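You operate a simulated robot arm through the tools that you are given. There is no shell and no other tool. Be economical: measure what you need, move in short steps, check, and stop when the job is done.

Carry out the task below with a simulated robot arm. There is one attempt and no reset: what you move stays moved.

Task
Pack the pleated dumpling and the yam piece in the teal lunch box.
Fine: latch off, lid off, both pieces in, lid on, latch on; the tofu puff stays on the counter.

Only the result counts: the job must be done as asked and must still hold three seconds after the hand-in. Knocking over, shifting, dropping, spilling or breaking anything else fails it. A push-on lid holds only when it is set on centred and level and pressed home; a screw cap is set on level and turned clockwise until tight.

Robot
A 7-joint arm with a two-finger parallel gripper, fixed in place. Base frame: the origin is at the foot of the arm, x ahead of it, y to its left, z up; the work surface is at about z = 915. Units: mm, degrees, N and s.
With the tool pointing down near the work surface it reaches from about 280 to 680 mm from the base axis. Its first joint turns from -66.0 to 66.0 degrees. Payload 1.57 kg.
Tool frame: the origin (TCP) lies between the finger pads and is the grasp point; the fingertips stand 30 mm ahead of it; z points along the fingers, y is the line along which they close. The gripper opens to 110 mm. The fingers are 24 mm wide and 12 mm thick; the gripper's body (48 by 112 mm) begins 78 mm behind the TCP.
Orientation is told as [roll, pitch, yaw] about the base's x, y, z axes, in that order, counted from this pose: with the fingers straight down and closing along the base's y, the tool's x points along the base's -x, its y along +y and its z along -z.

Tools
- The arm moves only by the tool arm_command. Its argument "commands" is one flat list of numbers, 7 for each row, row after row: the turn, a rotation vector about the tool's x, y, z in degrees, then the shift along the tool's x, y, z in mm, then the gripper command, from -1 (fully open) to 1 (shut), values between in proportion. In form: [rx, ry, rz, dx, dy, dz, jaw, rx, ry, rz, dx, dy, dz, jaw, ...]. A call has 1 to 12 rows; each row is the pose to reach, as a shift and turn from the pose commanded when the call began, along the tool's axes at that moment. Each row takes 0.2 s and may step no farther than 50 mm and 8.6 degrees from the row before; otherwise, or with a gripper value out of range, the whole call is refused. A pose out of reach is approached as far as the arm can. The call stops where the force on the tool passes 90 N (or 10 N more than at its start, if that is more) or the arm is blocked; 0.2 s more then pass. Each finger travels about 108 mm/s and halts on what it meets, pressing with about 43 N; the grip force reading is that of the motor and also rises with nothing between the fingers. The clock runs only during rows and for 0.2 s after the last one: add rows that repeat a pose to give the fingers time. It gives the time, the measured TCP pose, the force on the tool (base axes), the opening and the grip force at its end, in the units of the frame above (readings bear some noise), with the torque about the TCP (base axes, N m) and any sound that the robot's microphone picked up.
- Cameras (640 x 400 px; columns grow to the right, rows downward): "scene" is fixed at [161, -381.6, 1394.9]; the picture's right is [0.88, -0.47, 0.00], its down [-0.29, -0.53, -0.80] and it looks along [0.38, 0.70, -0.60] (base axes); focal length 227 px, centre (320, 200). "wrist" rides on the gripper at [70, 16, -141] in the tool frame; the picture's right is [-0.23, 0.97, 0.00], its down [-0.86, -0.20, -0.48] and it looks along [-0.47, -0.11, 0.88] (tool axes); focal length 222 px, centre (320, 200).
- camera(camera): a new picture of that camera. No time passes.
- pixel_to_xyz(camera, pixels): for up to 12 pixels [column, row] of the newest picture of that camera ("zoom" is the newest enlarged one), the place [x, y, z] in the base frame of the surface seen there, good to about 2 mm, but the place of the scene camera against the robot may be out by one fixed shift of up to 12 mm in any direction. No time passes.
- close_up(camera, box): a new picture of the part [left, top, right, bottom] of that camera's present view, enlarged. No time passes.
- hand_in(): hands the job in; it is judged then, once.

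Go step by step. Measure first, check grasps and placings, and put right what went wrong. The budget is 80 turns and 54 pictures, counting those below and the enlarged ones. Unless the task says otherwise, let go and move clear before handing in, and close with one line.

The tools are called after "Request:" as name(argument=value, ...) on one line, values as JSON. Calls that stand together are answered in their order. arm_command: Moves the arm, as the interface text tells. Its arguments: {"type":"object","properties":{"commands":{"type":"array","items":{"type":"number"}}},"required":["commands"]} The other tools are called the same way: camera (camera) takes a picture; pixel_to_xyz (camera, pixels) gives the place of the surface under pixels of a picture; close_up (camera, box) takes an enlarged picture of a part of a camera's view; hand_in () hands the job in.

At the start:

```text
time: 0.0
position: [422.7, -31.6, 1238.9]
tcp_rot: [0.0, 0.1, 0.0]
wrist_force: [0.3, 0.2, 0.7]
wrist_torque: [-0.01, 0.01, 0.02]
grip_width: 110.0
finger_force: 0.1
```

scene: 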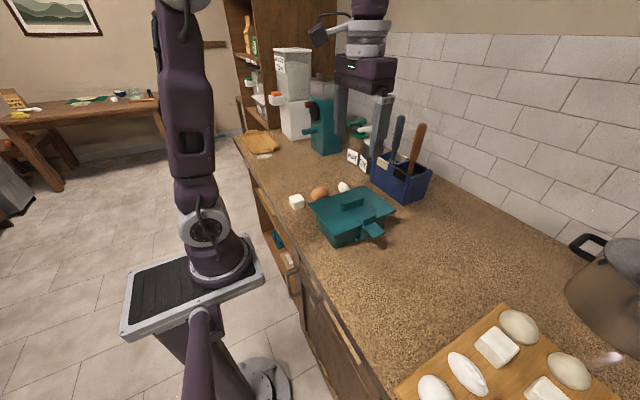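
wrist: 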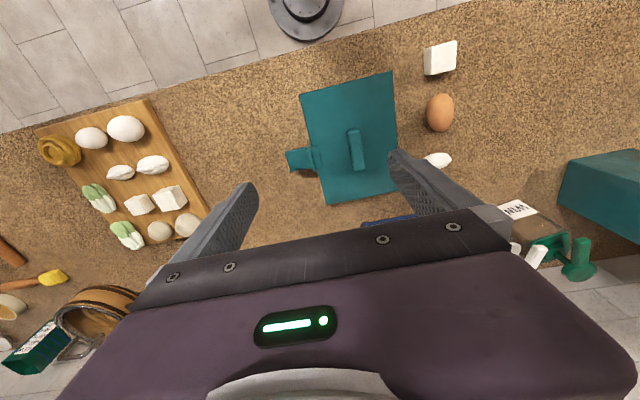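

The wrist view shows the teal box (lid handle near 355,150, a latch tab near 300,160) with three pieces next to it at (440,58), (440,112) and (437,160). I'll enlarge both views to identify them.

Request:
close_up(camera="wrist", box=[270, 30, 480, 220])

Request:
close_up(camera="scene", box=[270, 160, 410, 260])

Request:
pixel_to_xyz(camera="wrist", pixels=[[355, 150], [300, 160], [440, 50], [440, 112], [437, 160], [303, 95], [390, 73], [398, 150], [330, 204], [352, 130], [358, 170], [420, 100]])

```text
2.11 times, centred on (375, 125) of wrist
```

zoom: 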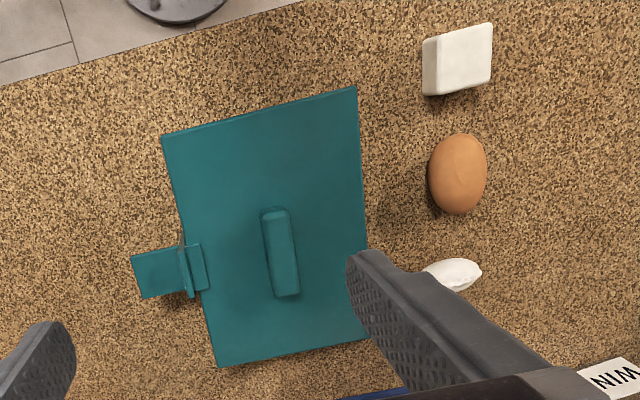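

```text
4.00 times, centred on (340, 210) of scene
```

zoom: 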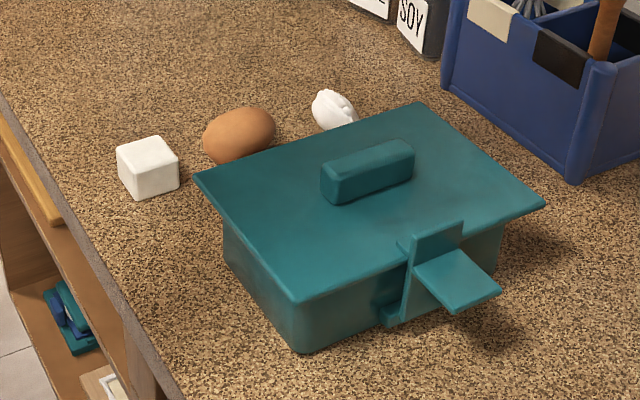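

```text
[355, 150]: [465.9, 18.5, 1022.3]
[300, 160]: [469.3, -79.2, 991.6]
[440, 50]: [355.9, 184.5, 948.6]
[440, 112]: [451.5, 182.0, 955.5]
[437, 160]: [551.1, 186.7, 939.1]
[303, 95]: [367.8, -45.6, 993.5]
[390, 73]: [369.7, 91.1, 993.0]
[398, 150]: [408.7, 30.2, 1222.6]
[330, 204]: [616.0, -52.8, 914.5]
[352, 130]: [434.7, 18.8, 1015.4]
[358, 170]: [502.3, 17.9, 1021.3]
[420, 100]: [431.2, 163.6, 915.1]
```

Request:
close_up(camera="scene", box=[345, 205, 401, 245])

Request:
pixel_to_xyz(camera="scene", pixels=[[374, 229], [375, 233], [383, 238], [394, 233], [384, 224], [378, 218], [370, 240], [368, 235], [382, 216], [373, 220], [367, 239], [387, 230]])

```text
10.00 times, centred on (373, 225) of scene
```

zoom: 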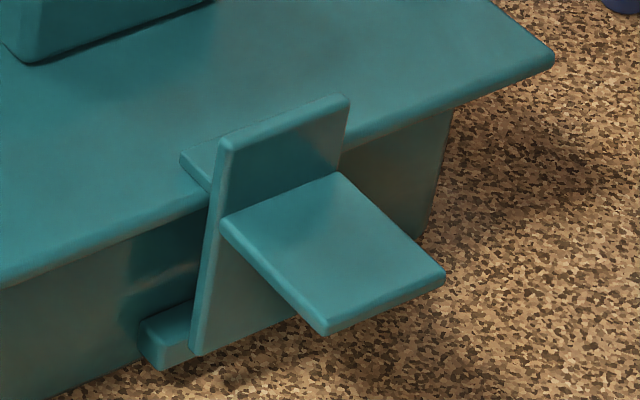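

```text
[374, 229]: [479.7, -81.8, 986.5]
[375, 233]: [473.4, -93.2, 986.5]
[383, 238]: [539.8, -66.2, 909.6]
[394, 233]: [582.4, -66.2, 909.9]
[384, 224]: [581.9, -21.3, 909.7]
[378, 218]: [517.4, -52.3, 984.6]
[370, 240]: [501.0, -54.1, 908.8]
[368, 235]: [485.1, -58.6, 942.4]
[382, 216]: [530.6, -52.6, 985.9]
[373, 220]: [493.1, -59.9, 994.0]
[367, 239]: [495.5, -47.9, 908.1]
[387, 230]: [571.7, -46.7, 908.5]
```

The latch is a C-shaped clip with a tab sticking out toward -y, so it should pull off along -y. I'll measure the tab with the wrist camera, then turn the gripper 90° on the spot.

Request:
pixel_to_xyz(camera="wrist", pixels=[[287, 153], [307, 149], [311, 168], [292, 170.5], [298, 160], [313, 160], [317, 160], [315, 150], [319, 166], [366, 200], [393, 100], [328, 200]])

Request:
arm_command(commands=[0, 0, -8.2, 0, 0, 0, -1, 0, 0, -16.4, 0, 0, 0, -1, 0, 0, -24.6, 0, 0, 0, -1, 0, 0, -32.8, 0, 0, 0, -1, 0, 0, -41, 0, 0, 0, -1, 0, 0, -49.2, 0, 0, 0, -1, 0, 0, -57.4, 0, 0, 0, -1, 0, 0, -65.6, 0, 0, 0, -1, 0, 0, -73.8, 0, 0, 0, -1, 0, 0, -82, 0, 0, 0, -1, 0, 0, -90, 0, 0, 0, -1])

```text
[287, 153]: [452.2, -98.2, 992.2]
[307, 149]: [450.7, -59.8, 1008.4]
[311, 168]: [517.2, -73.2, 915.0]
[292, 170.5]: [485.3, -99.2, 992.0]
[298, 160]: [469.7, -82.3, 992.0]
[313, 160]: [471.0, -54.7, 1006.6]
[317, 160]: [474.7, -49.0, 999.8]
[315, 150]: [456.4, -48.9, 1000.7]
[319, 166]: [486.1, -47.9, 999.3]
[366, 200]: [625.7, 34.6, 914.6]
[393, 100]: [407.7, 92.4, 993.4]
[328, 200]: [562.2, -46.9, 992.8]
```

```text
time: 2.4
position: [423.8, -32.7, 1239.5]
tcp_rot: [0.0, 0.0, 90.2]
wrist_force: [-0.5, -0.4, -0.2]
wrist_torque: [0.02, -0.01, 0.02]
grip_width: 110.4
finger_force: 0.0
```

The tab spans x 450–487 and y -60 to -102, with its top at z 992. Next I'll move above it and look.

Request:
arm_command(commands=[0, 0, 0, 12, -12, 45, -0.5, 0, 0, 0, 26, -24, 90, -0.5, 0, 0, 0, 40, -36, 135, -0.5, 0, 0, 0, 52, -45, 175, -0.3, 0, 0, 0, 52, -45, 175, -0.3])

Request:
camera(camera="wrist")

```text
time: 3.6
position: [466.3, -83.6, 1063.2]
tcp_rot: [0.0, 0.0, 90.0]
wrist_force: [0.3, -0.7, -1.2]
wrist_torque: [0.0, -0.01, 0.0]
grip_width: 71.3
finger_force: 0.0
```

```text
48 pictures are left
```

wrist: 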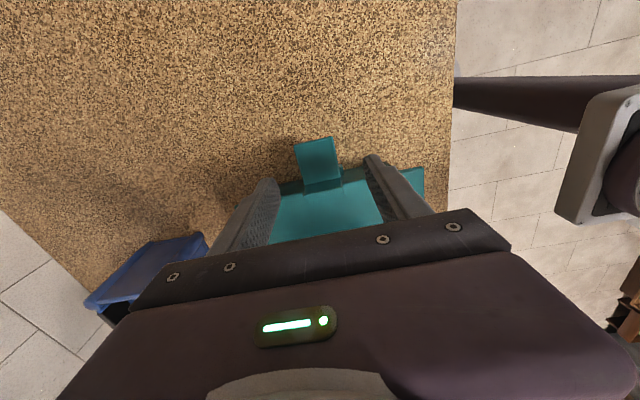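

The tab (318,160) sits between the fingers. I'll lower onto it and close.

Request:
arm_command(commands=[0, 0, 0, 1, -2, 40, -0.3, 0, 0, 0, 1, -2, 73, -0.3, 0, 0, 0, 1, -2, 73, 0.2, 0, 0, 0, 1, -2, 73, 0.6, 0, 0, 0, 1, -2, 73, 0.8, 0, 0, 0, 1, -2, 73, 0.8])

```text
time: 5.0
position: [468.4, -85.7, 991.0]
tcp_rot: [0.1, 0.1, 90.1]
wrist_force: [1.0, -0.4, 0.1]
wrist_torque: [-0.1, -0.03, -0.17]
grip_width: 38.9
finger_force: 43.2
```

I have the tab at 38.9 mm with 43 N. Next I'll pull gently along -y (tool +x).

Request:
arm_command(commands=[0, 0, 0, 3, 0, 0, 0.8, 0, 0, 0, 6, 0, 0, 0.8, 0, 0, 0, 10, 0, 0, 0.8, 0, 0, 0, 15, 0, 0, 0.8])

Request:
camera(camera="scene")

```text
time: 6.0
position: [470.6, -100.2, 990.7]
tcp_rot: [0.1, 0.0, 90.0]
wrist_force: [-0.1, 0.2, 0.3]
wrist_torque: [0.01, -0.01, -0.1]
grip_width: 38.7
finger_force: 43.2
```

```text
47 pictures are left
```

scene: 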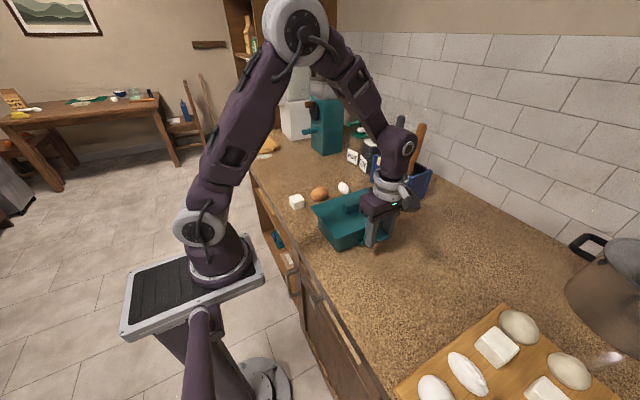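

Request:
close_up(camera="scene", box=[290, 170, 430, 260])

Request:
pixel_to_xyz(camera="scene", pixels=[[346, 243], [320, 205], [345, 232]])

```text
4.44 times, centred on (360, 215) of scene
```

zoom: 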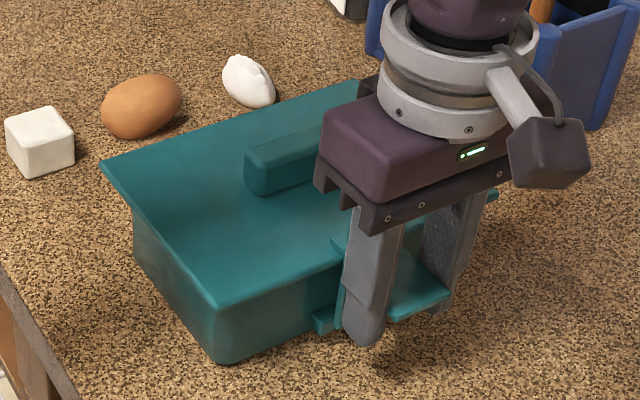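

```text
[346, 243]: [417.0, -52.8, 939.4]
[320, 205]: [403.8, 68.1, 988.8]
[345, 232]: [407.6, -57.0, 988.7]
```

The lid corner moved from (333.8,235) to about (337,238.6), so the whole box slid along with the clip. I'll push it back by the same amount, let go, and look at the clip from the side to see how it's held.

Request:
arm_command(commands=[0, 0, 0, -4, 0, 0, 0.8, 0, 0, 0, -8, 0, 0, 0.8, 0, 0, 0, -12, 0, 0, 0.8, 0, 0, 0, -14.5, 0, 0, 0.8, 0, 0, 0, -14.5, 0, 0, 0, 0, 0, 0, -14.5, 0, 0, -0.3, 0, 0, 0, -14.5, 0, 0, -0.3, 0, 0, 0, -14.5, 0, -40, -0.3, 0, 0, 0, 20, 0, -75, -0.3, 0, 0, 0, 65, 0, -90, -0.3, 0, 0, 0, 110, 0, -90, -0.3])

```text
time: 8.4
position: [470.5, -209.4, 1081.6]
tcp_rot: [0.1, -0.1, 90.0]
wrist_force: [0.4, -0.7, 0.5]
wrist_torque: [0.04, -0.03, 0.0]
grip_width: 71.5
finger_force: 0.1
```

Request:
arm_command(commands=[0, -8, 0, -10, 0, 0, -1, 0, -16, 0, -20, 0, 0, -1, 0, -24, 0, -30, 0, 0, -1, 0, -32, 0, -40, 0, 0, -1, 0, -40, 0, -50, 0, 5, -1, 0, -48, 0, -60, 0, 10, -1, 0, -52, 0, -65, 0, 15, -1])

Request:
camera(camera="wrist")

```text
time: 10.0
position: [469.8, -145.0, 1066.1]
tcp_rot: [0.0, -52.1, 90.1]
wrist_force: [0.5, -0.4, -0.6]
wrist_torque: [-0.02, 0.01, 0.0]
grip_width: 110.0
finger_force: 0.2
```

```text
45 pictures are left
```

wrist: 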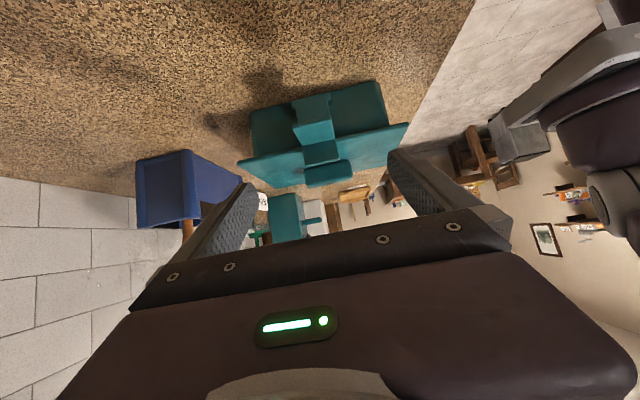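

Request:
close_up(camera="wrist", box=[240, 70, 410, 190])

Request:
pixel_to_xyz(camera="wrist", pixels=[[312, 97], [310, 115], [318, 133], [321, 152], [275, 125], [360, 100], [355, 148], [270, 165], [272, 152], [350, 134], [400, 130], [245, 165]])

```text
3.33 times, centred on (325, 130) of wrist
```

zoom: 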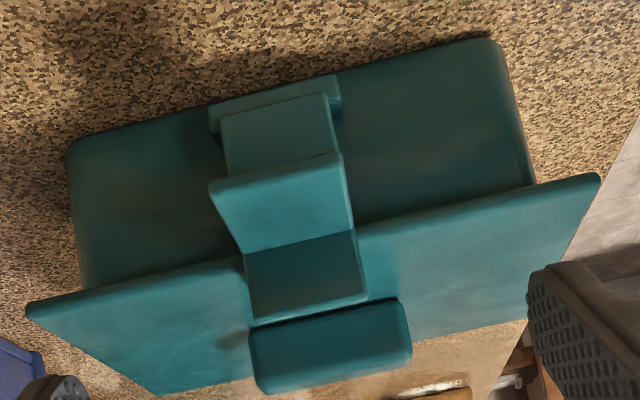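

```text
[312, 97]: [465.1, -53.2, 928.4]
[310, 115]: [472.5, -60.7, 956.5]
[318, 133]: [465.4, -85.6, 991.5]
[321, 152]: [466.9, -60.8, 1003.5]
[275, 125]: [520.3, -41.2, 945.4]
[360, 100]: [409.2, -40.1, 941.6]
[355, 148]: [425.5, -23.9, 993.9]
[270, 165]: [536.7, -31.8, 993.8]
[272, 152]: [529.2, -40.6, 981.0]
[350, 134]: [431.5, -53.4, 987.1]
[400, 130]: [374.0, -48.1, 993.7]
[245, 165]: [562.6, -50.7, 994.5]
```

From the side, the bottom block at wrist (312,97), z about 928, is wider than the plate and looks like a hinge bracket on the box. The latch probably swings outward about it, so pressing the tab down should open it without dragging the box. I'll straighten up, close the fingers and move over the tab's outer end.

Request:
arm_command(commands=[0, 8, 0, 0, 0, 0, -0.5, 0, 16, 0, 0, 0, 0, 0.5, 0, 24, 0, 0, 0, 0, 1, 0, 32, 0, 0, 0, 0, 1, 0, 40, 0, 0, 0, 0, 1, 0, 48, 0, 0, 0, 0, 1, 0, 52, 0, 0, 0, 0, 1])

Request:
arm_command(commands=[0, 0, 0, -45, 0, 0, 1, 0, 0, 0, -45, 0, 30, 1, 0, 0, 0, -45, 0, 36, 1])

```text
time: 11.6
position: [469.6, -144.9, 1067.2]
tcp_rot: [-0.1, 0.1, 90.0]
wrist_force: [-0.3, 0.5, 0.7]
wrist_torque: [-0.01, 0.01, 0.01]
grip_width: 0.2
finger_force: 21.6
```

```text
time: 12.4
position: [469.2, -98.9, 1029.9]
tcp_rot: [0.0, 0.0, 89.9]
wrist_force: [-0.6, -0.2, -0.5]
wrist_torque: [0.01, 0.01, 0.01]
grip_width: 0.0
finger_force: 22.0
```

Fingertips are at about z 1000, 8 mm above the tab. I'll press down in small steps.

Request:
arm_command(commands=[0, 0, 0, 0, 0, 4, 1, 0, 0, 0, 0, 0, 7, 1, 0, 0, 0, 0, 0, 9, 1, 0, 0, 0, 0, 0, 11, 1, 0, 0, 0, 0, 0, 13, 1])

Request:
close_up(camera="scene", box=[290, 170, 430, 260])

```text
time: 13.6
position: [468.8, -100.9, 1017.6]
tcp_rot: [-0.1, -0.1, 90.0]
wrist_force: [1.0, -5.2, 6.8]
wrist_torque: [-0.06, 0.02, 0.0]
grip_width: 0.0
finger_force: 21.4
```

```text
4.44 times, centred on (360, 215) of scene
```

zoom: 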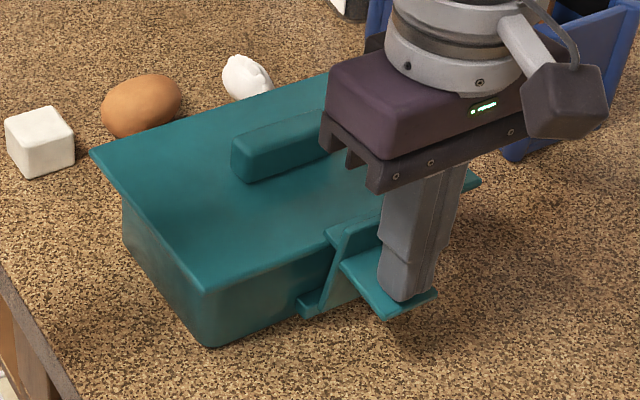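

The plate is swinging outward with the box staying level, so it is a hinge. I'll keep pressing down and slightly outward.

Request:
arm_command(commands=[0, 0, 0, 1, 0, 4, 1, 0, 0, 0, 3, 0, 8, 1, 0, 0, 0, 6, 0, 13, 1, 0, 0, 0, 9, 0, 18, 1, 0, 0, 0, 12, 0, 23, 1, 0, 0, 0, 14, 0, 28, 1, 0, 0, 0, 15, 0, 33, 1])

Request:
close_up(camera="scene", box=[290, 170, 430, 260])

```text
time: 15.2
position: [469.7, -115.8, 986.7]
tcp_rot: [-0.1, 0.1, 90.0]
wrist_force: [0.1, -4.2, 6.1]
wrist_torque: [-0.01, -0.02, 0.0]
grip_width: 0.0
finger_force: 21.2
```

```text
4.44 times, centred on (360, 215) of scene
```

zoom: 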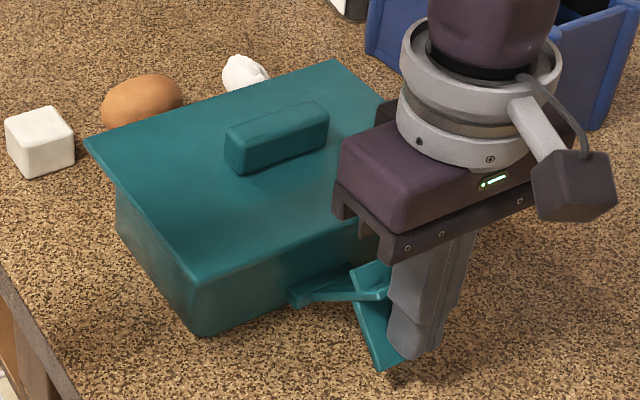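

The latch is now folded well open, and the box slid a little in +y. I'll lift away and look from above.

Request:
arm_command(commands=[0, 0, 0, 4, 0, -20, 1, 0, 0, 0, 6, 0, -60, 1, 0, 0, 0, 0, 0, -100, 1, 0, 0, 0, -40, 0, -135, 0, 0, 0, 0, -80, 0, -170, -0.5, 0, 0, 0, -80, 0, -210, -0.5])

Request:
camera(camera="wrist")

Request:
close_up(camera="scene", box=[290, 170, 430, 260])

```text
refused: row 4 steps farther than a row can; nothing moved
```

```text
41 pictures are left
```

wrist: 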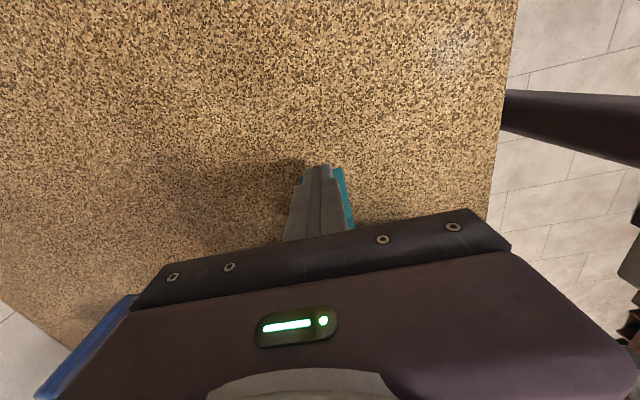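

```text
4.44 times, centred on (360, 215) of scene
```

zoom: 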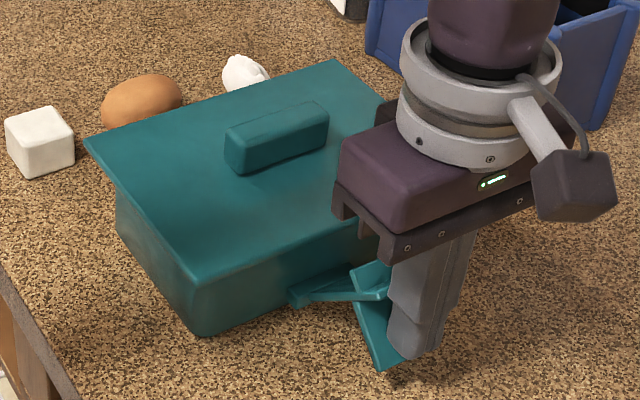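

That call was refused because one step was too long, so nothing moved. I'll repeat it with shorter steps.

Request:
arm_command(commands=[0, 0, 0, 4, 0, -20, 1, 0, 0, 0, 6, 0, -60, 1, 0, 0, 0, 0, 0, -100, 1, 0, 0, 0, -30, 0, -138, 0.5, 0, 0, 0, -60, 0, -175, 0, 0, 0, 0, -80, 0, -215, 0, 0, 0, 0, -80, 0, -250, 0])

Request:
arm_command(commands=[0, 0, 8.2, 0, 0, 0, 0, 0, 0, 16.4, 0, 0, 0, 0, 0, 0, 24.6, 0, 0, 0, 0, 0, 0, 32.8, 0, 0, 0, 0, 0, 0, 41, 0, 0, 0, 0, 0, 0, 49.2, 0, 0, 0, 0, 0, 0, 57.4, 0, 0, 0, 0, 0, 0, 65.6, 0, 0, 0, 0, 0, 0, 73.8, 0, 0, 0, 0, 0, 0, 82, 0, 0, 0, 0, 0, 0, 90, 0, 0, 0, 0])

Request:
camera(camera="wrist")

Request:
close_up(camera="scene", box=[290, 170, 430, 260])

```text
time: 16.8
position: [469.6, -34.4, 1235.8]
tcp_rot: [0.1, 0.0, 89.9]
wrist_force: [0.3, 0.5, -0.1]
wrist_torque: [0.02, -0.02, -0.01]
grip_width: 55.0
finger_force: 0.0
```

```text
time: 19.2
position: [469.2, -34.8, 1234.1]
tcp_rot: [0.0, 0.1, -0.1]
wrist_force: [0.8, -1.0, 0.3]
wrist_torque: [0.0, -0.01, -0.03]
grip_width: 55.0
finger_force: 0.1
```

```text
39 pictures are left
```

wrist: 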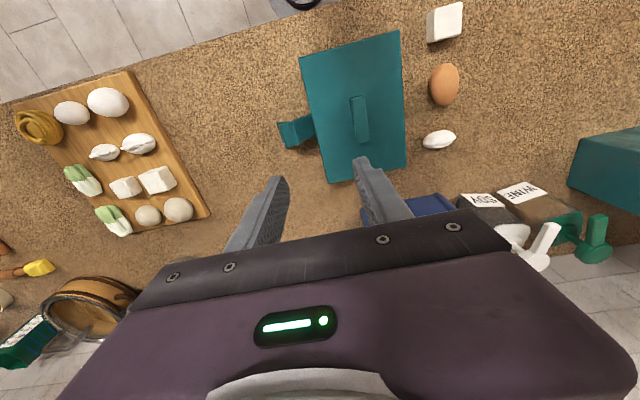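

```text
4.44 times, centred on (360, 215) of scene
```

zoom: 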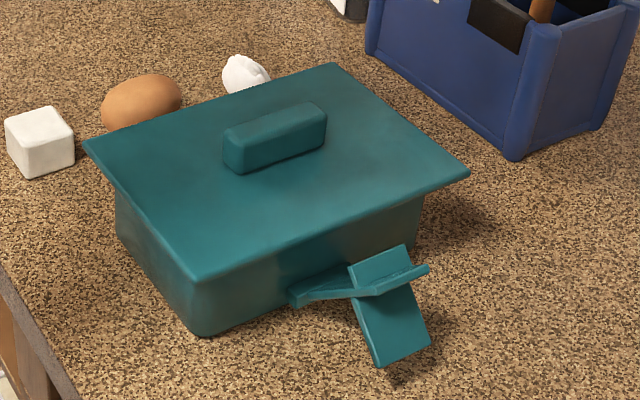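

The latch stays open. Next I'll measure the lid, handle and pieces.

Request:
pixel_to_xyz(camera="wrist", pixels=[[352, 100], [359, 140], [362, 125], [356, 100], [302, 60], [396, 35], [404, 165], [331, 180], [438, 140], [444, 85], [446, 20], [450, 138]])

Request:
close_up(camera="wrist", box=[280, 0, 480, 190])

```text
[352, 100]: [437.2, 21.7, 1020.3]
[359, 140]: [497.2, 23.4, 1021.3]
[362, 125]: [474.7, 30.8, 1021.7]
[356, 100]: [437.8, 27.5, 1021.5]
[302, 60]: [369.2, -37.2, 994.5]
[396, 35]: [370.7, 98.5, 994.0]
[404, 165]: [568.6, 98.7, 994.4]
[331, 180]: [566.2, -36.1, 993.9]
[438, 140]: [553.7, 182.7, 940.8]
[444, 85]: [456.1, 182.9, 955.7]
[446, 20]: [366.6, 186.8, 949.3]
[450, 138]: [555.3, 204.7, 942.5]
```

```text
2.11 times, centred on (380, 95) of wrist
```

zoom: 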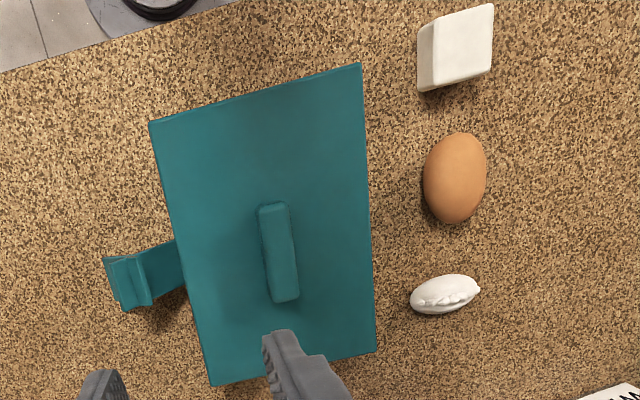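

Request:
pixel_to_xyz(camera="wrist", pixels=[[130, 72], [168, 140], [207, 215], [190, 190], [280, 135], [353.5, 118.7], [367, 118.7], [350, 118.7], [290, 146], [220, 70]])

```text
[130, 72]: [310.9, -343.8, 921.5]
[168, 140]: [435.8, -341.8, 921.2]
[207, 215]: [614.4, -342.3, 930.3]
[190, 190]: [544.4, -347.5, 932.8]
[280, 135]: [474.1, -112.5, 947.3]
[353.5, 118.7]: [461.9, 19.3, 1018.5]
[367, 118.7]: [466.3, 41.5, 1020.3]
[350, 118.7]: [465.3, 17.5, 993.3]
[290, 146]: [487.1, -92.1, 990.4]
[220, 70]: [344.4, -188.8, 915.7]
```

The board edge is at y -342, so the lid can lie on the counter around (468,-228). Next I'll grasp the handle at y 30.

Request:
arm_command(commands=[0, 0, 0, 1, 30, 40, 0, 0, 0, 0, 1, 65, 80, 0, 0, 0, 0, 1, 65, 120, 0, 0, 0, 0, 1, 65, 160, 0, 0, 0, 0, 1, 65, 190, 0, 0, 0, 0, 1, 65, 207, 0, 0, 0, 0, 1, 65, 207, 0.5, 0, 0, 0, 1, 65, 207, 1, 0, 0, 0, 1, 65, 207, 1, 0, 0, 0, 1, 65, 207, 1])

```text
refused: row 2 steps farther than a row can; nothing moved
```

Request:
arm_command(commands=[0, 0, 0, 1, 25, 40, 0, 0, 0, 0, 1, 50, 80, 0, 0, 0, 0, 1, 65, 120, 0, 0, 0, 0, 1, 65, 160, 0, 0, 0, 0, 1, 65, 190, 0, 0, 0, 0, 1, 65, 206, 0, 0, 0, 0, 1, 65, 206, 0.5, 0, 0, 0, 1, 65, 206, 0.8, 0, 0, 0, 1, 65, 206, 0.8, 0, 0, 0, 1, 65, 206, 0.8])

```text
time: 21.4
position: [467.6, 29.5, 1028.3]
tcp_rot: [0.0, 0.1, 0.1]
wrist_force: [-0.5, -0.4, 0.6]
wrist_torque: [-0.04, 0.01, 0.01]
grip_width: 21.4
finger_force: 34.8
```

The handle is gripped at 21.4 mm. I'll lift slowly and check.

Request:
arm_command(commands=[0, 0, 0, 0, 0, -2, 0.8, 0, 0, 0, 0, 0, -4, 0.8, 0, 0, 0, 0, 0, -8, 0.8, 0, 0, 0, 0, 0, -14, 0.8, 0, 0, 0, 0, 0, -22, 0.8, 0, 0, 0, 0, 0, -30, 0.8])

Request:
close_up(camera="scene", box=[290, 170, 430, 260])

```text
time: 22.8
position: [469.0, 30.4, 1058.8]
tcp_rot: [0.0, -0.1, 0.0]
wrist_force: [-0.3, 0.8, -1.9]
wrist_torque: [-0.02, 0.02, -0.02]
grip_width: 21.3
finger_force: 34.6
```

```text
4.44 times, centred on (360, 215) of scene
```

zoom: 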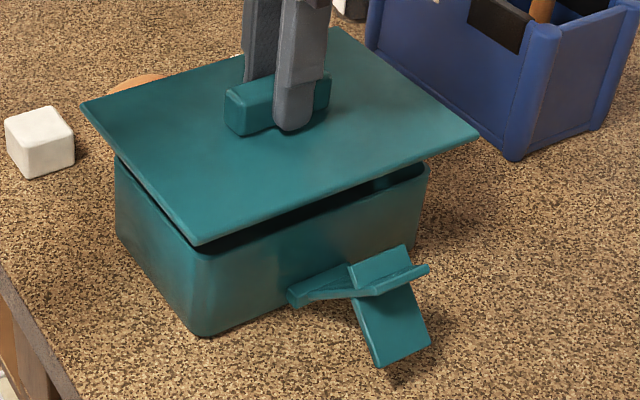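

The lid is free and the box stayed put. I'll carry it over to y -228.

Request:
arm_command(commands=[0, 0, 0, 0, 0, -40, 0.8, 0, 0, 0, 0, -40, -50, 0.8, 0, 0, 0, 0, -85, -50, 0.8, 0, 0, 0, 0, -130, -50, 0.8, 0, 0, 0, 0, -175, -50, 0.8, 0, 0, 0, 0, -215, -50, 0.8, 0, 0, 0, 0, -245, -50, 0.8, 0, 0, 0, 0, -258, -30, 0.8, 0, 0, 0, 0, -258, 10, 0.8, 0, 0, 0, 0, -258, 45, 0.8, 0, 0, 0, 0, -258, 65, 0.8])

Request:
camera(camera="scene")

```text
time: 25.2
position: [469.6, -226.9, 992.3]
tcp_rot: [0.0, 0.0, 0.0]
wrist_force: [0.5, -0.4, -1.7]
wrist_torque: [-0.02, -0.02, 0.01]
grip_width: 21.2
finger_force: 34.6
```

```text
35 pictures are left
```

scene: 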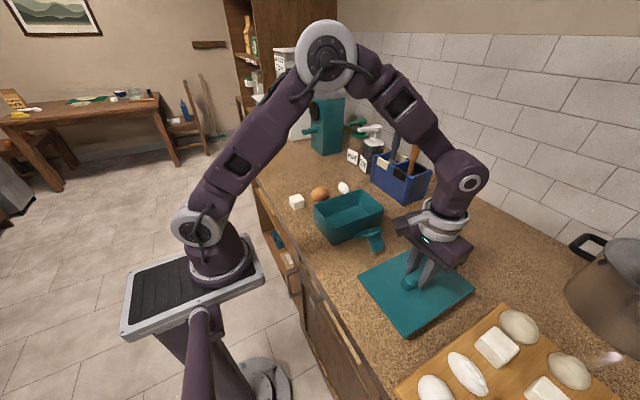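

Request:
arm_command(commands=[0, 0, 0, 0, 0, 6, 0.8, 0, 0, 0, 0, 0, 12, 0.8, 0, 0, 0, 0, 0, 17, 0.8, 0, 0, 0, 0, 0, 21, 0.8, 0, 0, 0, 0, 0, 24, 0.8])

```text
time: 26.4
position: [469.0, -227.2, 969.0]
tcp_rot: [-0.1, 0.0, -0.1]
wrist_force: [0.5, 1.1, -1.5]
wrist_torque: [-0.01, -0.01, 0.04]
grip_width: 21.2
finger_force: 34.2
```

Request:
arm_command(commands=[0, 0, 0, 0, 0, 2, 0.8, 0, 0, 0, 0, 0, 4, 0.8, 0, 0, 0, 0, 0, 6, 0.8])

```text
time: 27.2
position: [468.3, -228.5, 963.9]
tcp_rot: [-0.1, -0.2, 0.0]
wrist_force: [-0.9, 4.1, 30.4]
wrist_torque: [0.2, -0.01, 0.02]
grip_width: 21.3
finger_force: 34.7
```

The lid is on the counter at TCP z 964 with 30 N of contact. I'll release it, rise, and move over the pieces.

Request:
arm_command(commands=[0, 0, 0, 0, 0, -1, 0.8, 0, 0, 0, 0, 0, -1, 0.3, 0, 0, 0, 0, 0, -1, 0, 0, 0, 0, 0, 0, -1, 0, 0, 0, 0, 0, 0, -30, 0, 0, 0, 0, 0, 0, -75, 0, 0, 0, 0, 0, 20, -120, 0, 0, 0, 0, 0, 50, -160, 0, 0, 0, 0, 0, 90, -180, 0, 0, 0, 0, 0, 135, -200, 0, 0, 0, 0, 0, 180, -220, 0, 0, 0, 0, 0, 225, -240, 0])

Request:
arm_command(commands=[0, 0, 0, 0, 45, 0, 0, 0, 0, 0, 0, 85, 0, 0, 0, 0, 0, 0, 85, 0, 0])

Request:
camera(camera="wrist")

```text
time: 29.8
position: [468.8, -1.8, 1205.5]
tcp_rot: [0.0, 0.0, 0.0]
wrist_force: [0.1, -0.7, -0.1]
wrist_torque: [-0.01, 0.01, -0.01]
grip_width: 54.7
finger_force: 0.1
```

```text
time: 30.6
position: [468.7, 82.7, 1204.5]
tcp_rot: [0.0, -0.1, 0.0]
wrist_force: [-0.3, -0.9, -0.1]
wrist_torque: [-0.02, 0.02, -0.01]
grip_width: 55.4
finger_force: 0.0
```

```text
34 pictures are left
```

wrist: 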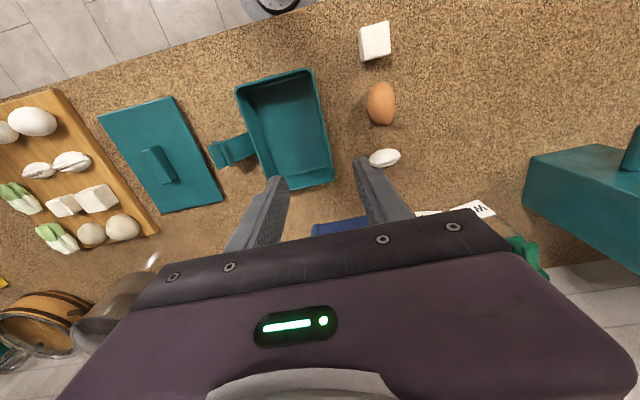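

Request:
close_up(camera="wrist", box=[230, 10, 430, 200])

Request:
pixel_to_xyz(camera="wrist", pixels=[[380, 88], [381, 104], [380, 119], [370, 104], [393, 104], [374, 160], [384, 158], [396, 155], [386, 150], [384, 165], [240, 100], [309, 72]])

Request:
pixel_to_xyz(camera="wrist", pixels=[[288, 120], [300, 160], [332, 178], [276, 185], [271, 176], [322, 130], [250, 130], [245, 95], [220, 152], [157, 165]])

```text
2.11 times, centred on (330, 105) of wrist
```

zoom: 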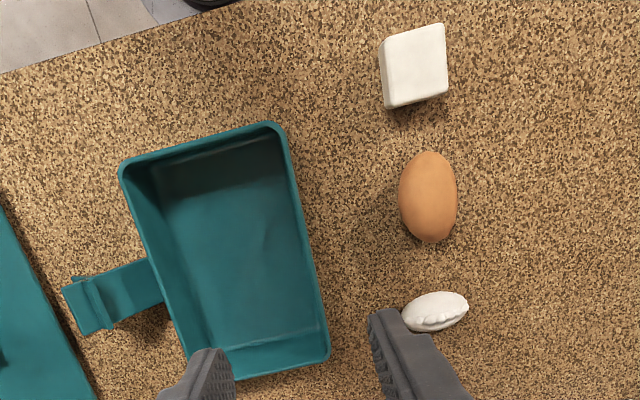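

```text
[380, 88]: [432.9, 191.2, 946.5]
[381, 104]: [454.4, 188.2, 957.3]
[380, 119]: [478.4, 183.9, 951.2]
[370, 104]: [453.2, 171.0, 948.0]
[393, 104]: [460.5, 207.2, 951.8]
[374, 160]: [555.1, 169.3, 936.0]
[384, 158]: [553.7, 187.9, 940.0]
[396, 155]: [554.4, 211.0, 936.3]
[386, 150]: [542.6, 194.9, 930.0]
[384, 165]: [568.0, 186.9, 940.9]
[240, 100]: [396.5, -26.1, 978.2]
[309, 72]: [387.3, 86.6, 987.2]
```

```text
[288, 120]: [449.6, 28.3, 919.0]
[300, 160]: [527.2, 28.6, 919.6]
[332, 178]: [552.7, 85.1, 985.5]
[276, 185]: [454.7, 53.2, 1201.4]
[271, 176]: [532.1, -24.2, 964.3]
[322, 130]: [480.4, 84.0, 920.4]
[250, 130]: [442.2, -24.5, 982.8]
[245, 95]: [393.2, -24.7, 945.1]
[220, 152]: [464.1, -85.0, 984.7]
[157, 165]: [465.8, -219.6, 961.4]
```

The yam piece is centred at (456,188), about 38 mm wide in y and topping out at z 957. The box interior runs about x 385–555, y -27 to 87, with its floor at z 919. I'll take the yam first.

Request:
arm_command(commands=[0, 0, 0, 6, 35, 30, -0.3, 0, 0, 0, 12.5, 75, 55, -0.3, 0, 0, 0, 12.5, 105, 90, -0.3, 0, 0, 0, 12.5, 105, 135, -0.3, 0, 0, 0, 12.5, 105, 180, -0.3, 0, 0, 0, 12.5, 105, 220, -0.3, 0, 0, 0, 12.5, 105, 245, -0.3, 0, 0, 0, 12.5, 105, 255, -0.3, 0, 0, 0, 12.5, 105, 255, -0.3])

Request:
camera(camera="wrist")

```text
time: 32.6
position: [456.3, 187.6, 948.5]
tcp_rot: [-0.1, 0.0, 0.0]
wrist_force: [0.2, -0.2, 0.3]
wrist_torque: [0.03, 0.0, 0.03]
grip_width: 71.5
finger_force: 0.0
```

```text
32 pictures are left
```

wrist: 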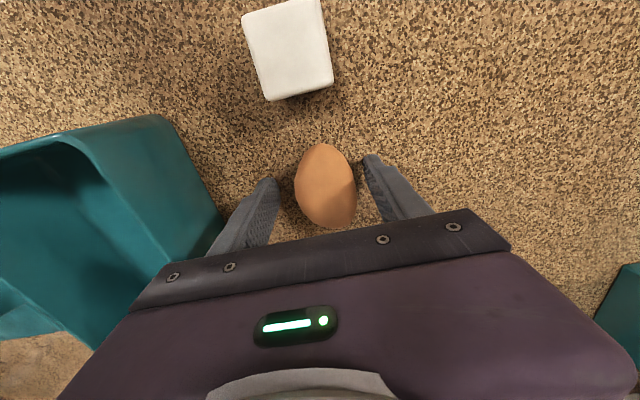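

The yam is between the fingers. I'll close moderately and lift a little.

Request:
arm_command(commands=[0, 0, 0, 0, 0, 0, 0, 0, 0, 0, 0, 0, 0, 0.3, 0, 0, 0, 0, 0, 0, 0.5, 0, 0, 0, 0, 0, 0, 0.5, 0, 0, 0, 0, 0, 0, 0.5, 0, 0, 0, 0, 0, -10, 0.5, 0, 0, 0, 0, 0, -20, 0.5])

Request:
camera(camera="wrist")

```text
time: 34.2
position: [454.9, 186.9, 969.6]
tcp_rot: [0.0, 0.0, 0.0]
wrist_force: [0.6, -0.4, -0.6]
wrist_torque: [0.02, 0.0, -0.03]
grip_width: 44.2
finger_force: 43.0
```

```text
31 pictures are left
```

wrist: 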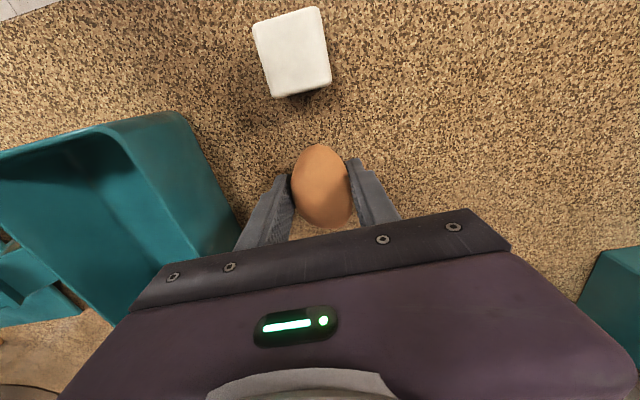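

The yam is held at 44 mm and lifted clear. I'll carry it to (430,29) in the box and lower it.

Request:
arm_command(commands=[0, 0, 0, 0, 0, -45, 0.5, 0, 0, 0, 0, 0, -90, 0.5, 0, 0, 0, 5, -40, -92, 0.5, 0, 0, 0, 12, -80, -92, 0.5, 0, 0, 0, 20, -120, -92, 0.5, 0, 0, 0, 25, -158, -90, 0.5, 0, 0, 0, 25, -158, -50, 0.5, 0, 0, 0, 25, -158, -15, 0.5, 0, 0, 0, 25, -158, 5, 0.5, 0, 0, 0, 25, -158, 15, 0.5, 0, 0, 0, 25, -158, 15, 0.5])

Request:
camera(camera="wrist")

```text
time: 36.6
position: [431.1, 28.5, 952.2]
tcp_rot: [0.0, 0.1, 0.0]
wrist_force: [-0.7, -0.2, -1.2]
wrist_torque: [-0.01, 0.0, 0.01]
grip_width: 44.4
finger_force: 43.2
```

```text
30 pictures are left
```

wrist: 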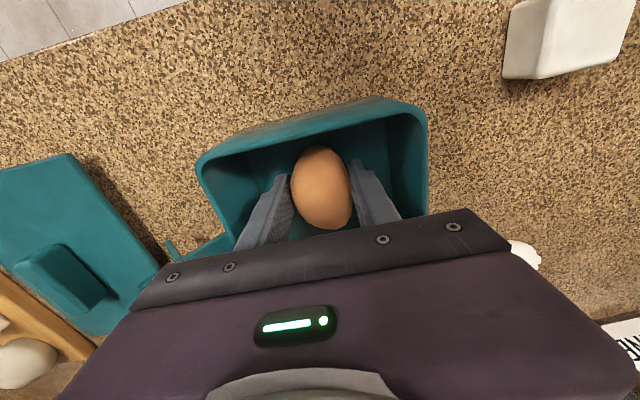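

Request:
arm_command(commands=[0, 0, 0, 0, 0, 1, 0.3, 0, 0, 0, 0, 0, 1, 0, 0, 0, 0, 0, 0, 1, -0.2, 0, 0, 0, 0, 0, 1, -0.2, 0, 0, 0, 0, 0, -40, -0.2, 0, 0, 0, 0, 0, -85, -0.2, 0, 0, 0, -20, 20, -125, -0.2, 0, 0, 0, -45, 45, -155, -0.2, 0, 0, 0, -75, 80, -165, -0.2, 0, 0, 0, -100, 120, -165, -0.2, 0, 0, 0, -124, 160, -165, -0.2])

Request:
arm_command(commands=[0, 0, -8.2, 0, 0, 0, -0.2, 0, 0, -16.4, 0, 0, 0, -0.2, 0, 0, -24.6, 0, 0, 0, -0.2, 0, 0, -32.8, 0, 0, 0, -0.2, 0, 0, -41, 0, 0, 0, -0.2, 0, 0, -49.2, 0, 0, 0, -0.2, 0, 0, -57.4, 0, 0, 0, -0.2, 0, 0, -65.6, 0, 0, 0, -0.2, 0, 0, -73.8, 0, 0, 0, -0.2, 0, 0, -82, 0, 0, 0, -0.2, 0, 0, -90, 0, 0, 0, -0.2])

Request:
camera(camera="wrist")

```text
time: 39.0
position: [554.4, 189.4, 1117.8]
tcp_rot: [0.0, 0.1, 0.1]
wrist_force: [-0.2, -0.4, -0.3]
wrist_torque: [-0.04, -0.03, 0.0]
grip_width: 66.1
finger_force: 0.1
```

```text
time: 41.4
position: [553.7, 189.1, 1119.1]
tcp_rot: [0.0, 0.0, 90.1]
wrist_force: [0.1, -0.7, -0.6]
wrist_torque: [-0.02, 0.04, 0.02]
grip_width: 66.0
finger_force: 0.0
```

```text
29 pictures are left
```

wrist: 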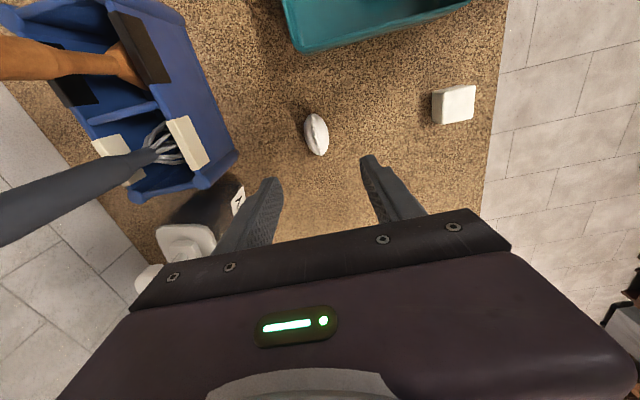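

The dumpling is at (316,134), with the blue holder and a jar nearby, so I'll measure the clearances before lowering.

Request:
pixel_to_xyz(camera="wrist", pixels=[[316, 117], [316, 134], [319, 152], [306, 134], [327, 132], [235, 150], [205, 165], [238, 200], [205, 200], [200, 80], [130, 60], [150, 155]])

Request:
close_up(camera="wrist", box=[270, 95, 370, 175])

```text
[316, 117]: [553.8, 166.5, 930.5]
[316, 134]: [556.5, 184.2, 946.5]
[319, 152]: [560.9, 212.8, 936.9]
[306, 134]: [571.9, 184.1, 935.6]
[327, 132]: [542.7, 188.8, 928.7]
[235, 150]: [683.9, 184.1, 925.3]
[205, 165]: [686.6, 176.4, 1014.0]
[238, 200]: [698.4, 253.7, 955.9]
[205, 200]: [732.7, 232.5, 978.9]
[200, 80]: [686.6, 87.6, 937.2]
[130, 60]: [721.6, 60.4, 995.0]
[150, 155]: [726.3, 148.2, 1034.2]
```

```text
5.00 times, centred on (320, 135) of wrist
```

zoom: 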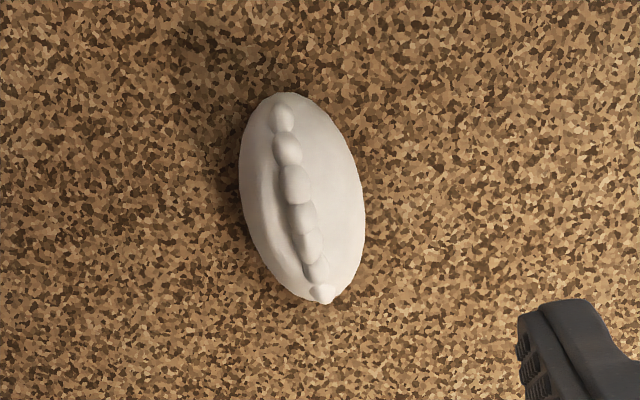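

Obstacles start at x 684, which is clear. I'll lower over the dumpling centre (557,189).

Request:
arm_command(commands=[0, 0, 0, 0, -3, 45, -0.2, 0, 0, 0, 0, -3, 90, -0.2, 0, 0, 0, 0, -3, 135, -0.2, 0, 0, 0, 0, -3, 160, -0.2, 0, 0, 0, 0, -3, 171, -0.2, 0, 0, 0, 0, -3, 171, 0.2, 0, 0, 0, 0, -3, 171, 0.5, 0, 0, 0, 0, -3, 171, 0.65, 0, 0, 0, 0, -3, 171, 0.65, 0, 0, 0, 0, -3, 160, 0.65, 0, 0, 0, 0, -3, 150, 0.65])

Request:
camera(camera="wrist")

```text
time: 43.8
position: [558.7, 189.7, 967.5]
tcp_rot: [0.0, 0.0, 89.9]
wrist_force: [0.2, -0.2, -0.7]
wrist_torque: [0.03, -0.01, 0.0]
grip_width: 32.9
finger_force: 40.8
```

```text
27 pictures are left
```

wrist: 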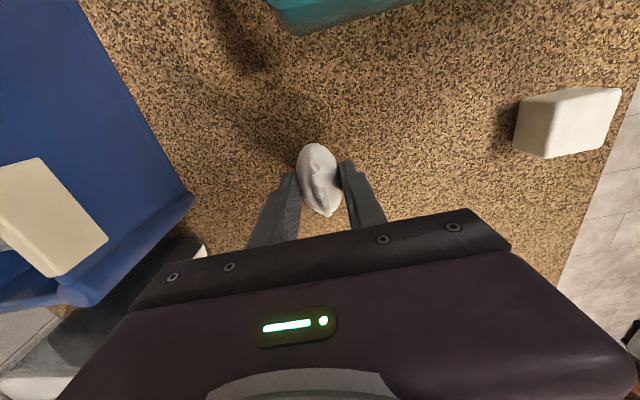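

The dumpling is held at 33 mm. I'll carry it to (512,29) in the box.

Request:
arm_command(commands=[0, 0, 0, 0, 0, -45, 0.65, 0, 0, 0, 0, 0, -90, 0.65, 0, 0, 0, 40, 12, -95, 0.65, 0, 0, 0, 80, 24, -95, 0.65, 0, 0, 0, 120, 36, -95, 0.65, 0, 0, 0, 160, 46, -92, 0.65, 0, 0, 0, 160, 46, -50, 0.65, 0, 0, 0, 160, 46, -15, 0.65, 0, 0, 0, 160, 46, 5, 0.65, 0, 0, 0, 160, 46, 15, 0.65, 0, 0, 0, 160, 46, 15, 0.65])

Request:
camera(camera="wrist")

```text
time: 46.2
position: [512.1, 28.4, 953.0]
tcp_rot: [-0.1, 0.0, 90.0]
wrist_force: [-1.0, -0.3, 0.2]
wrist_torque: [0.01, -0.01, 0.0]
grip_width: 32.9
finger_force: 40.3
```

```text
26 pictures are left
```

wrist: 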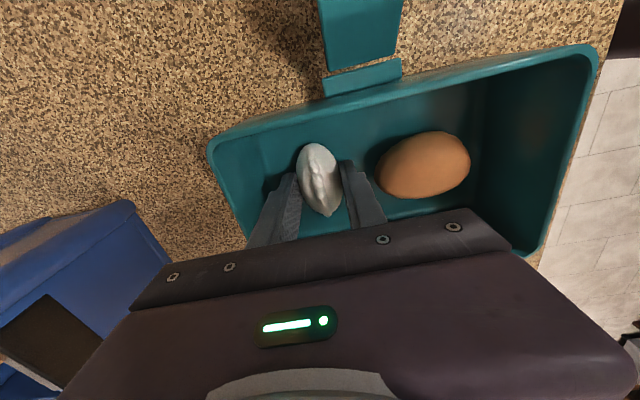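

Request:
arm_command(commands=[0, 0, 0, 0, 0, 2, 0.5, 0, 0, 0, 0, 0, 2, 0.28, 0, 0, 0, 0, 0, 2, 0.28, 0, 0, 0, 0, 0, -15, 0.28, 0, 0, 0, 0, 0, -45, 0.28, 0, 0, 0, 0, 0, -90, 0.28, 0, 0, 0, 0, 0, -135, 0.28, 0, 0, 0, 0, 0, -180, 0.1, 0, 0, 0, 0, 0, -225, 0, 0, 0, 0, 30, 30, -255, 0])

Request:
arm_command(commands=[0, 0, 8.2, 0, 0, 0, 0, 0, 0, 16.4, 0, 0, 0, 0, 0, 0, 24.6, 0, 0, 0, 0, 0, 0, 32.8, 0, 0, 0, 0, 0, 0, 41, 0, 0, 0, 0, 0, 0, 49.2, 0, 0, 0, 0, 0, 0, 57.4, 0, 0, 0, 0, 0, 0, 65.6, 0, 0, 0, 0, 0, 0, 73.8, 0, 0, 0, 0, 0, 0, 82, 0, 0, 0, 0, 0, 0, 90, 0, 0, 0, 0])

Request:
camera(camera="wrist")

```text
refused: row 10 steps farther than a row can; nothing moved
```

```text
time: 48.6
position: [512.6, 28.4, 954.8]
tcp_rot: [0.0, -0.1, -0.1]
wrist_force: [-0.2, 0.1, 0.0]
wrist_torque: [-0.02, 0.0, 0.01]
grip_width: 55.4
finger_force: 0.1
```

```text
25 pictures are left
```

wrist: 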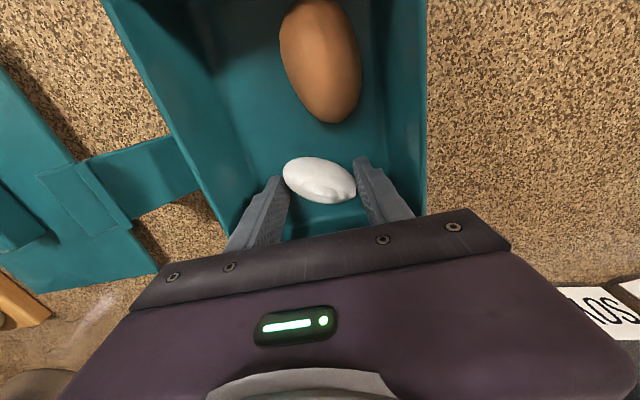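

My lift call was refused, so the turn happened down inside the box. The picture shows both pieces still lying in it and released. I'll go straight up and look at the whole box.

Request:
arm_command(commands=[0, 0, 0, 0, 0, -15, 0, 0, 0, 0, 0, 0, -50, 0, 0, 0, 0, 0, 0, -90, 0, 0, 0, 0, 0, 0, -135, 0, 0, 0, 0, 0, 0, -180, 0, 0, 0, 0, 0, 0, -225, 0, 0, 0, 0, 20, -20, -260, 0, 0, 0, 0, 40, -60, -265, 0])

Request:
camera(camera="wrist")

Request:
close_up(camera="scene", box=[290, 170, 430, 260])

```text
time: 50.4
position: [471.4, -31.3, 1217.6]
tcp_rot: [0.0, 0.1, -0.1]
wrist_force: [0.4, -0.6, -0.9]
wrist_torque: [0.02, -0.02, 0.01]
grip_width: 54.9
finger_force: 0.2
```

```text
24 pictures are left
```

wrist: 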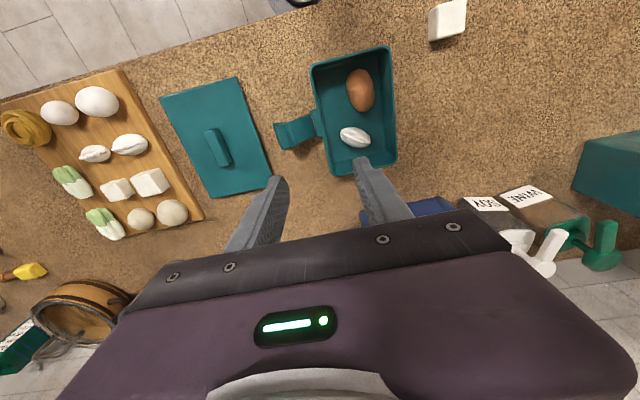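

```text
4.44 times, centred on (360, 215) of scene
```

zoom: 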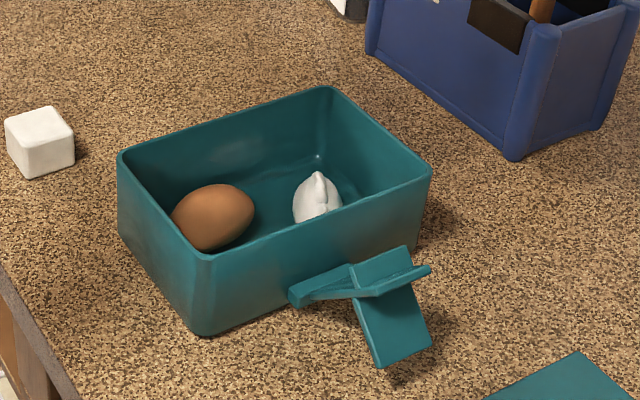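

Both pieces lie in the box and it hasn't moved. I'll go back for the lid, checking its handle location first.

Request:
close_up(camera="wrist", box=[155, 60, 285, 210])

Request:
arm_command(commands=[0, 0, 0, 2, -40, 20, 0, 0, 0, 0, 2, -80, 40, 0, 0, 0, 0, 2, -120, 60, 0, 0, 0, 0, 2, -160, 80, 0, 0, 0, 0, 2, -197, 100, 0, 0, 0, 0, 2, -197, 140, 0, 0, 0, 0, 2, -197, 180, 0, 0, 0, 0, 2, -197, 215, 0, 0, 0, 0, 2, -197, 215, 0])

Request:
camera(camera="wrist")

```text
2.67 times, centred on (220, 135) of wrist
```

zoom: 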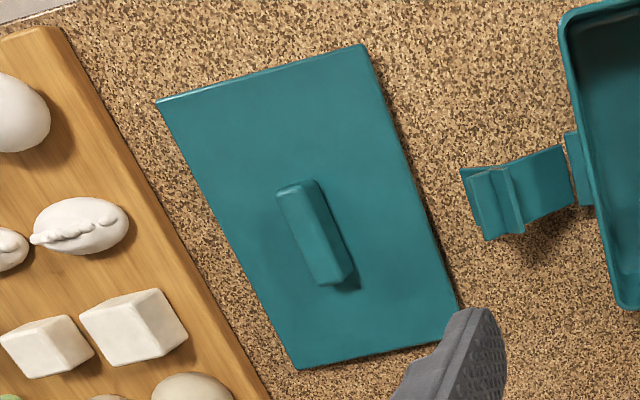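

```text
time: 52.4
position: [469.0, -228.3, 1004.0]
tcp_rot: [0.1, -0.1, 0.1]
wrist_force: [0.4, -0.6, -0.3]
wrist_torque: [-0.02, 0.02, -0.02]
grip_width: 54.9
finger_force: 0.0
```

```text
21 pictures are left
```

wrist: 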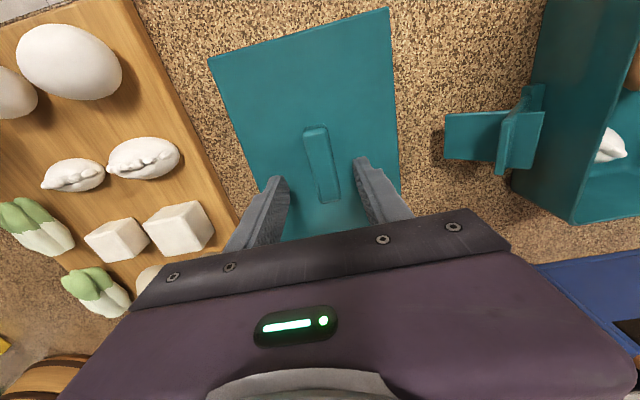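

The handle (320,165) is centred between the fingers. I'll lower to z 965 and grip.

Request:
arm_command(commands=[0, 0, 0, 0, 0, 25, 0, 0, 0, 0, 0, 0, 39, 0, 0, 0, 0, 0, 0, 39, 0.5, 0, 0, 0, 0, 0, 39, 0.8, 0, 0, 0, 0, 0, 39, 0.8, 0, 0, 0, 0, 0, 39, 0.8, 0, 0, 0, 0, 0, 30, 0.8, 0, 0, 0, 0, 0, 10, 0.8, 0, 0, 0, 0, 0, -35, 0.8, 0, 0, 0, 0, 0, -75, 0.8, 0, 0, 0, 0, 0, -105, 0.8])

Request:
close_up(camera="scene", box=[290, 150, 480, 290])

```text
time: 54.8
position: [470.1, -228.3, 1109.7]
tcp_rot: [0.0, 0.0, 0.1]
wrist_force: [-0.3, -0.3, -0.7]
wrist_torque: [0.02, 0.03, 0.02]
grip_width: 21.4
finger_force: 34.5
```

```text
2.86 times, centred on (385, 220) of scene
```

zoom: 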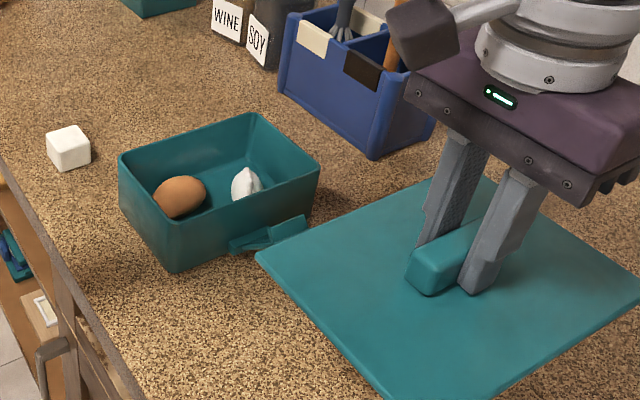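

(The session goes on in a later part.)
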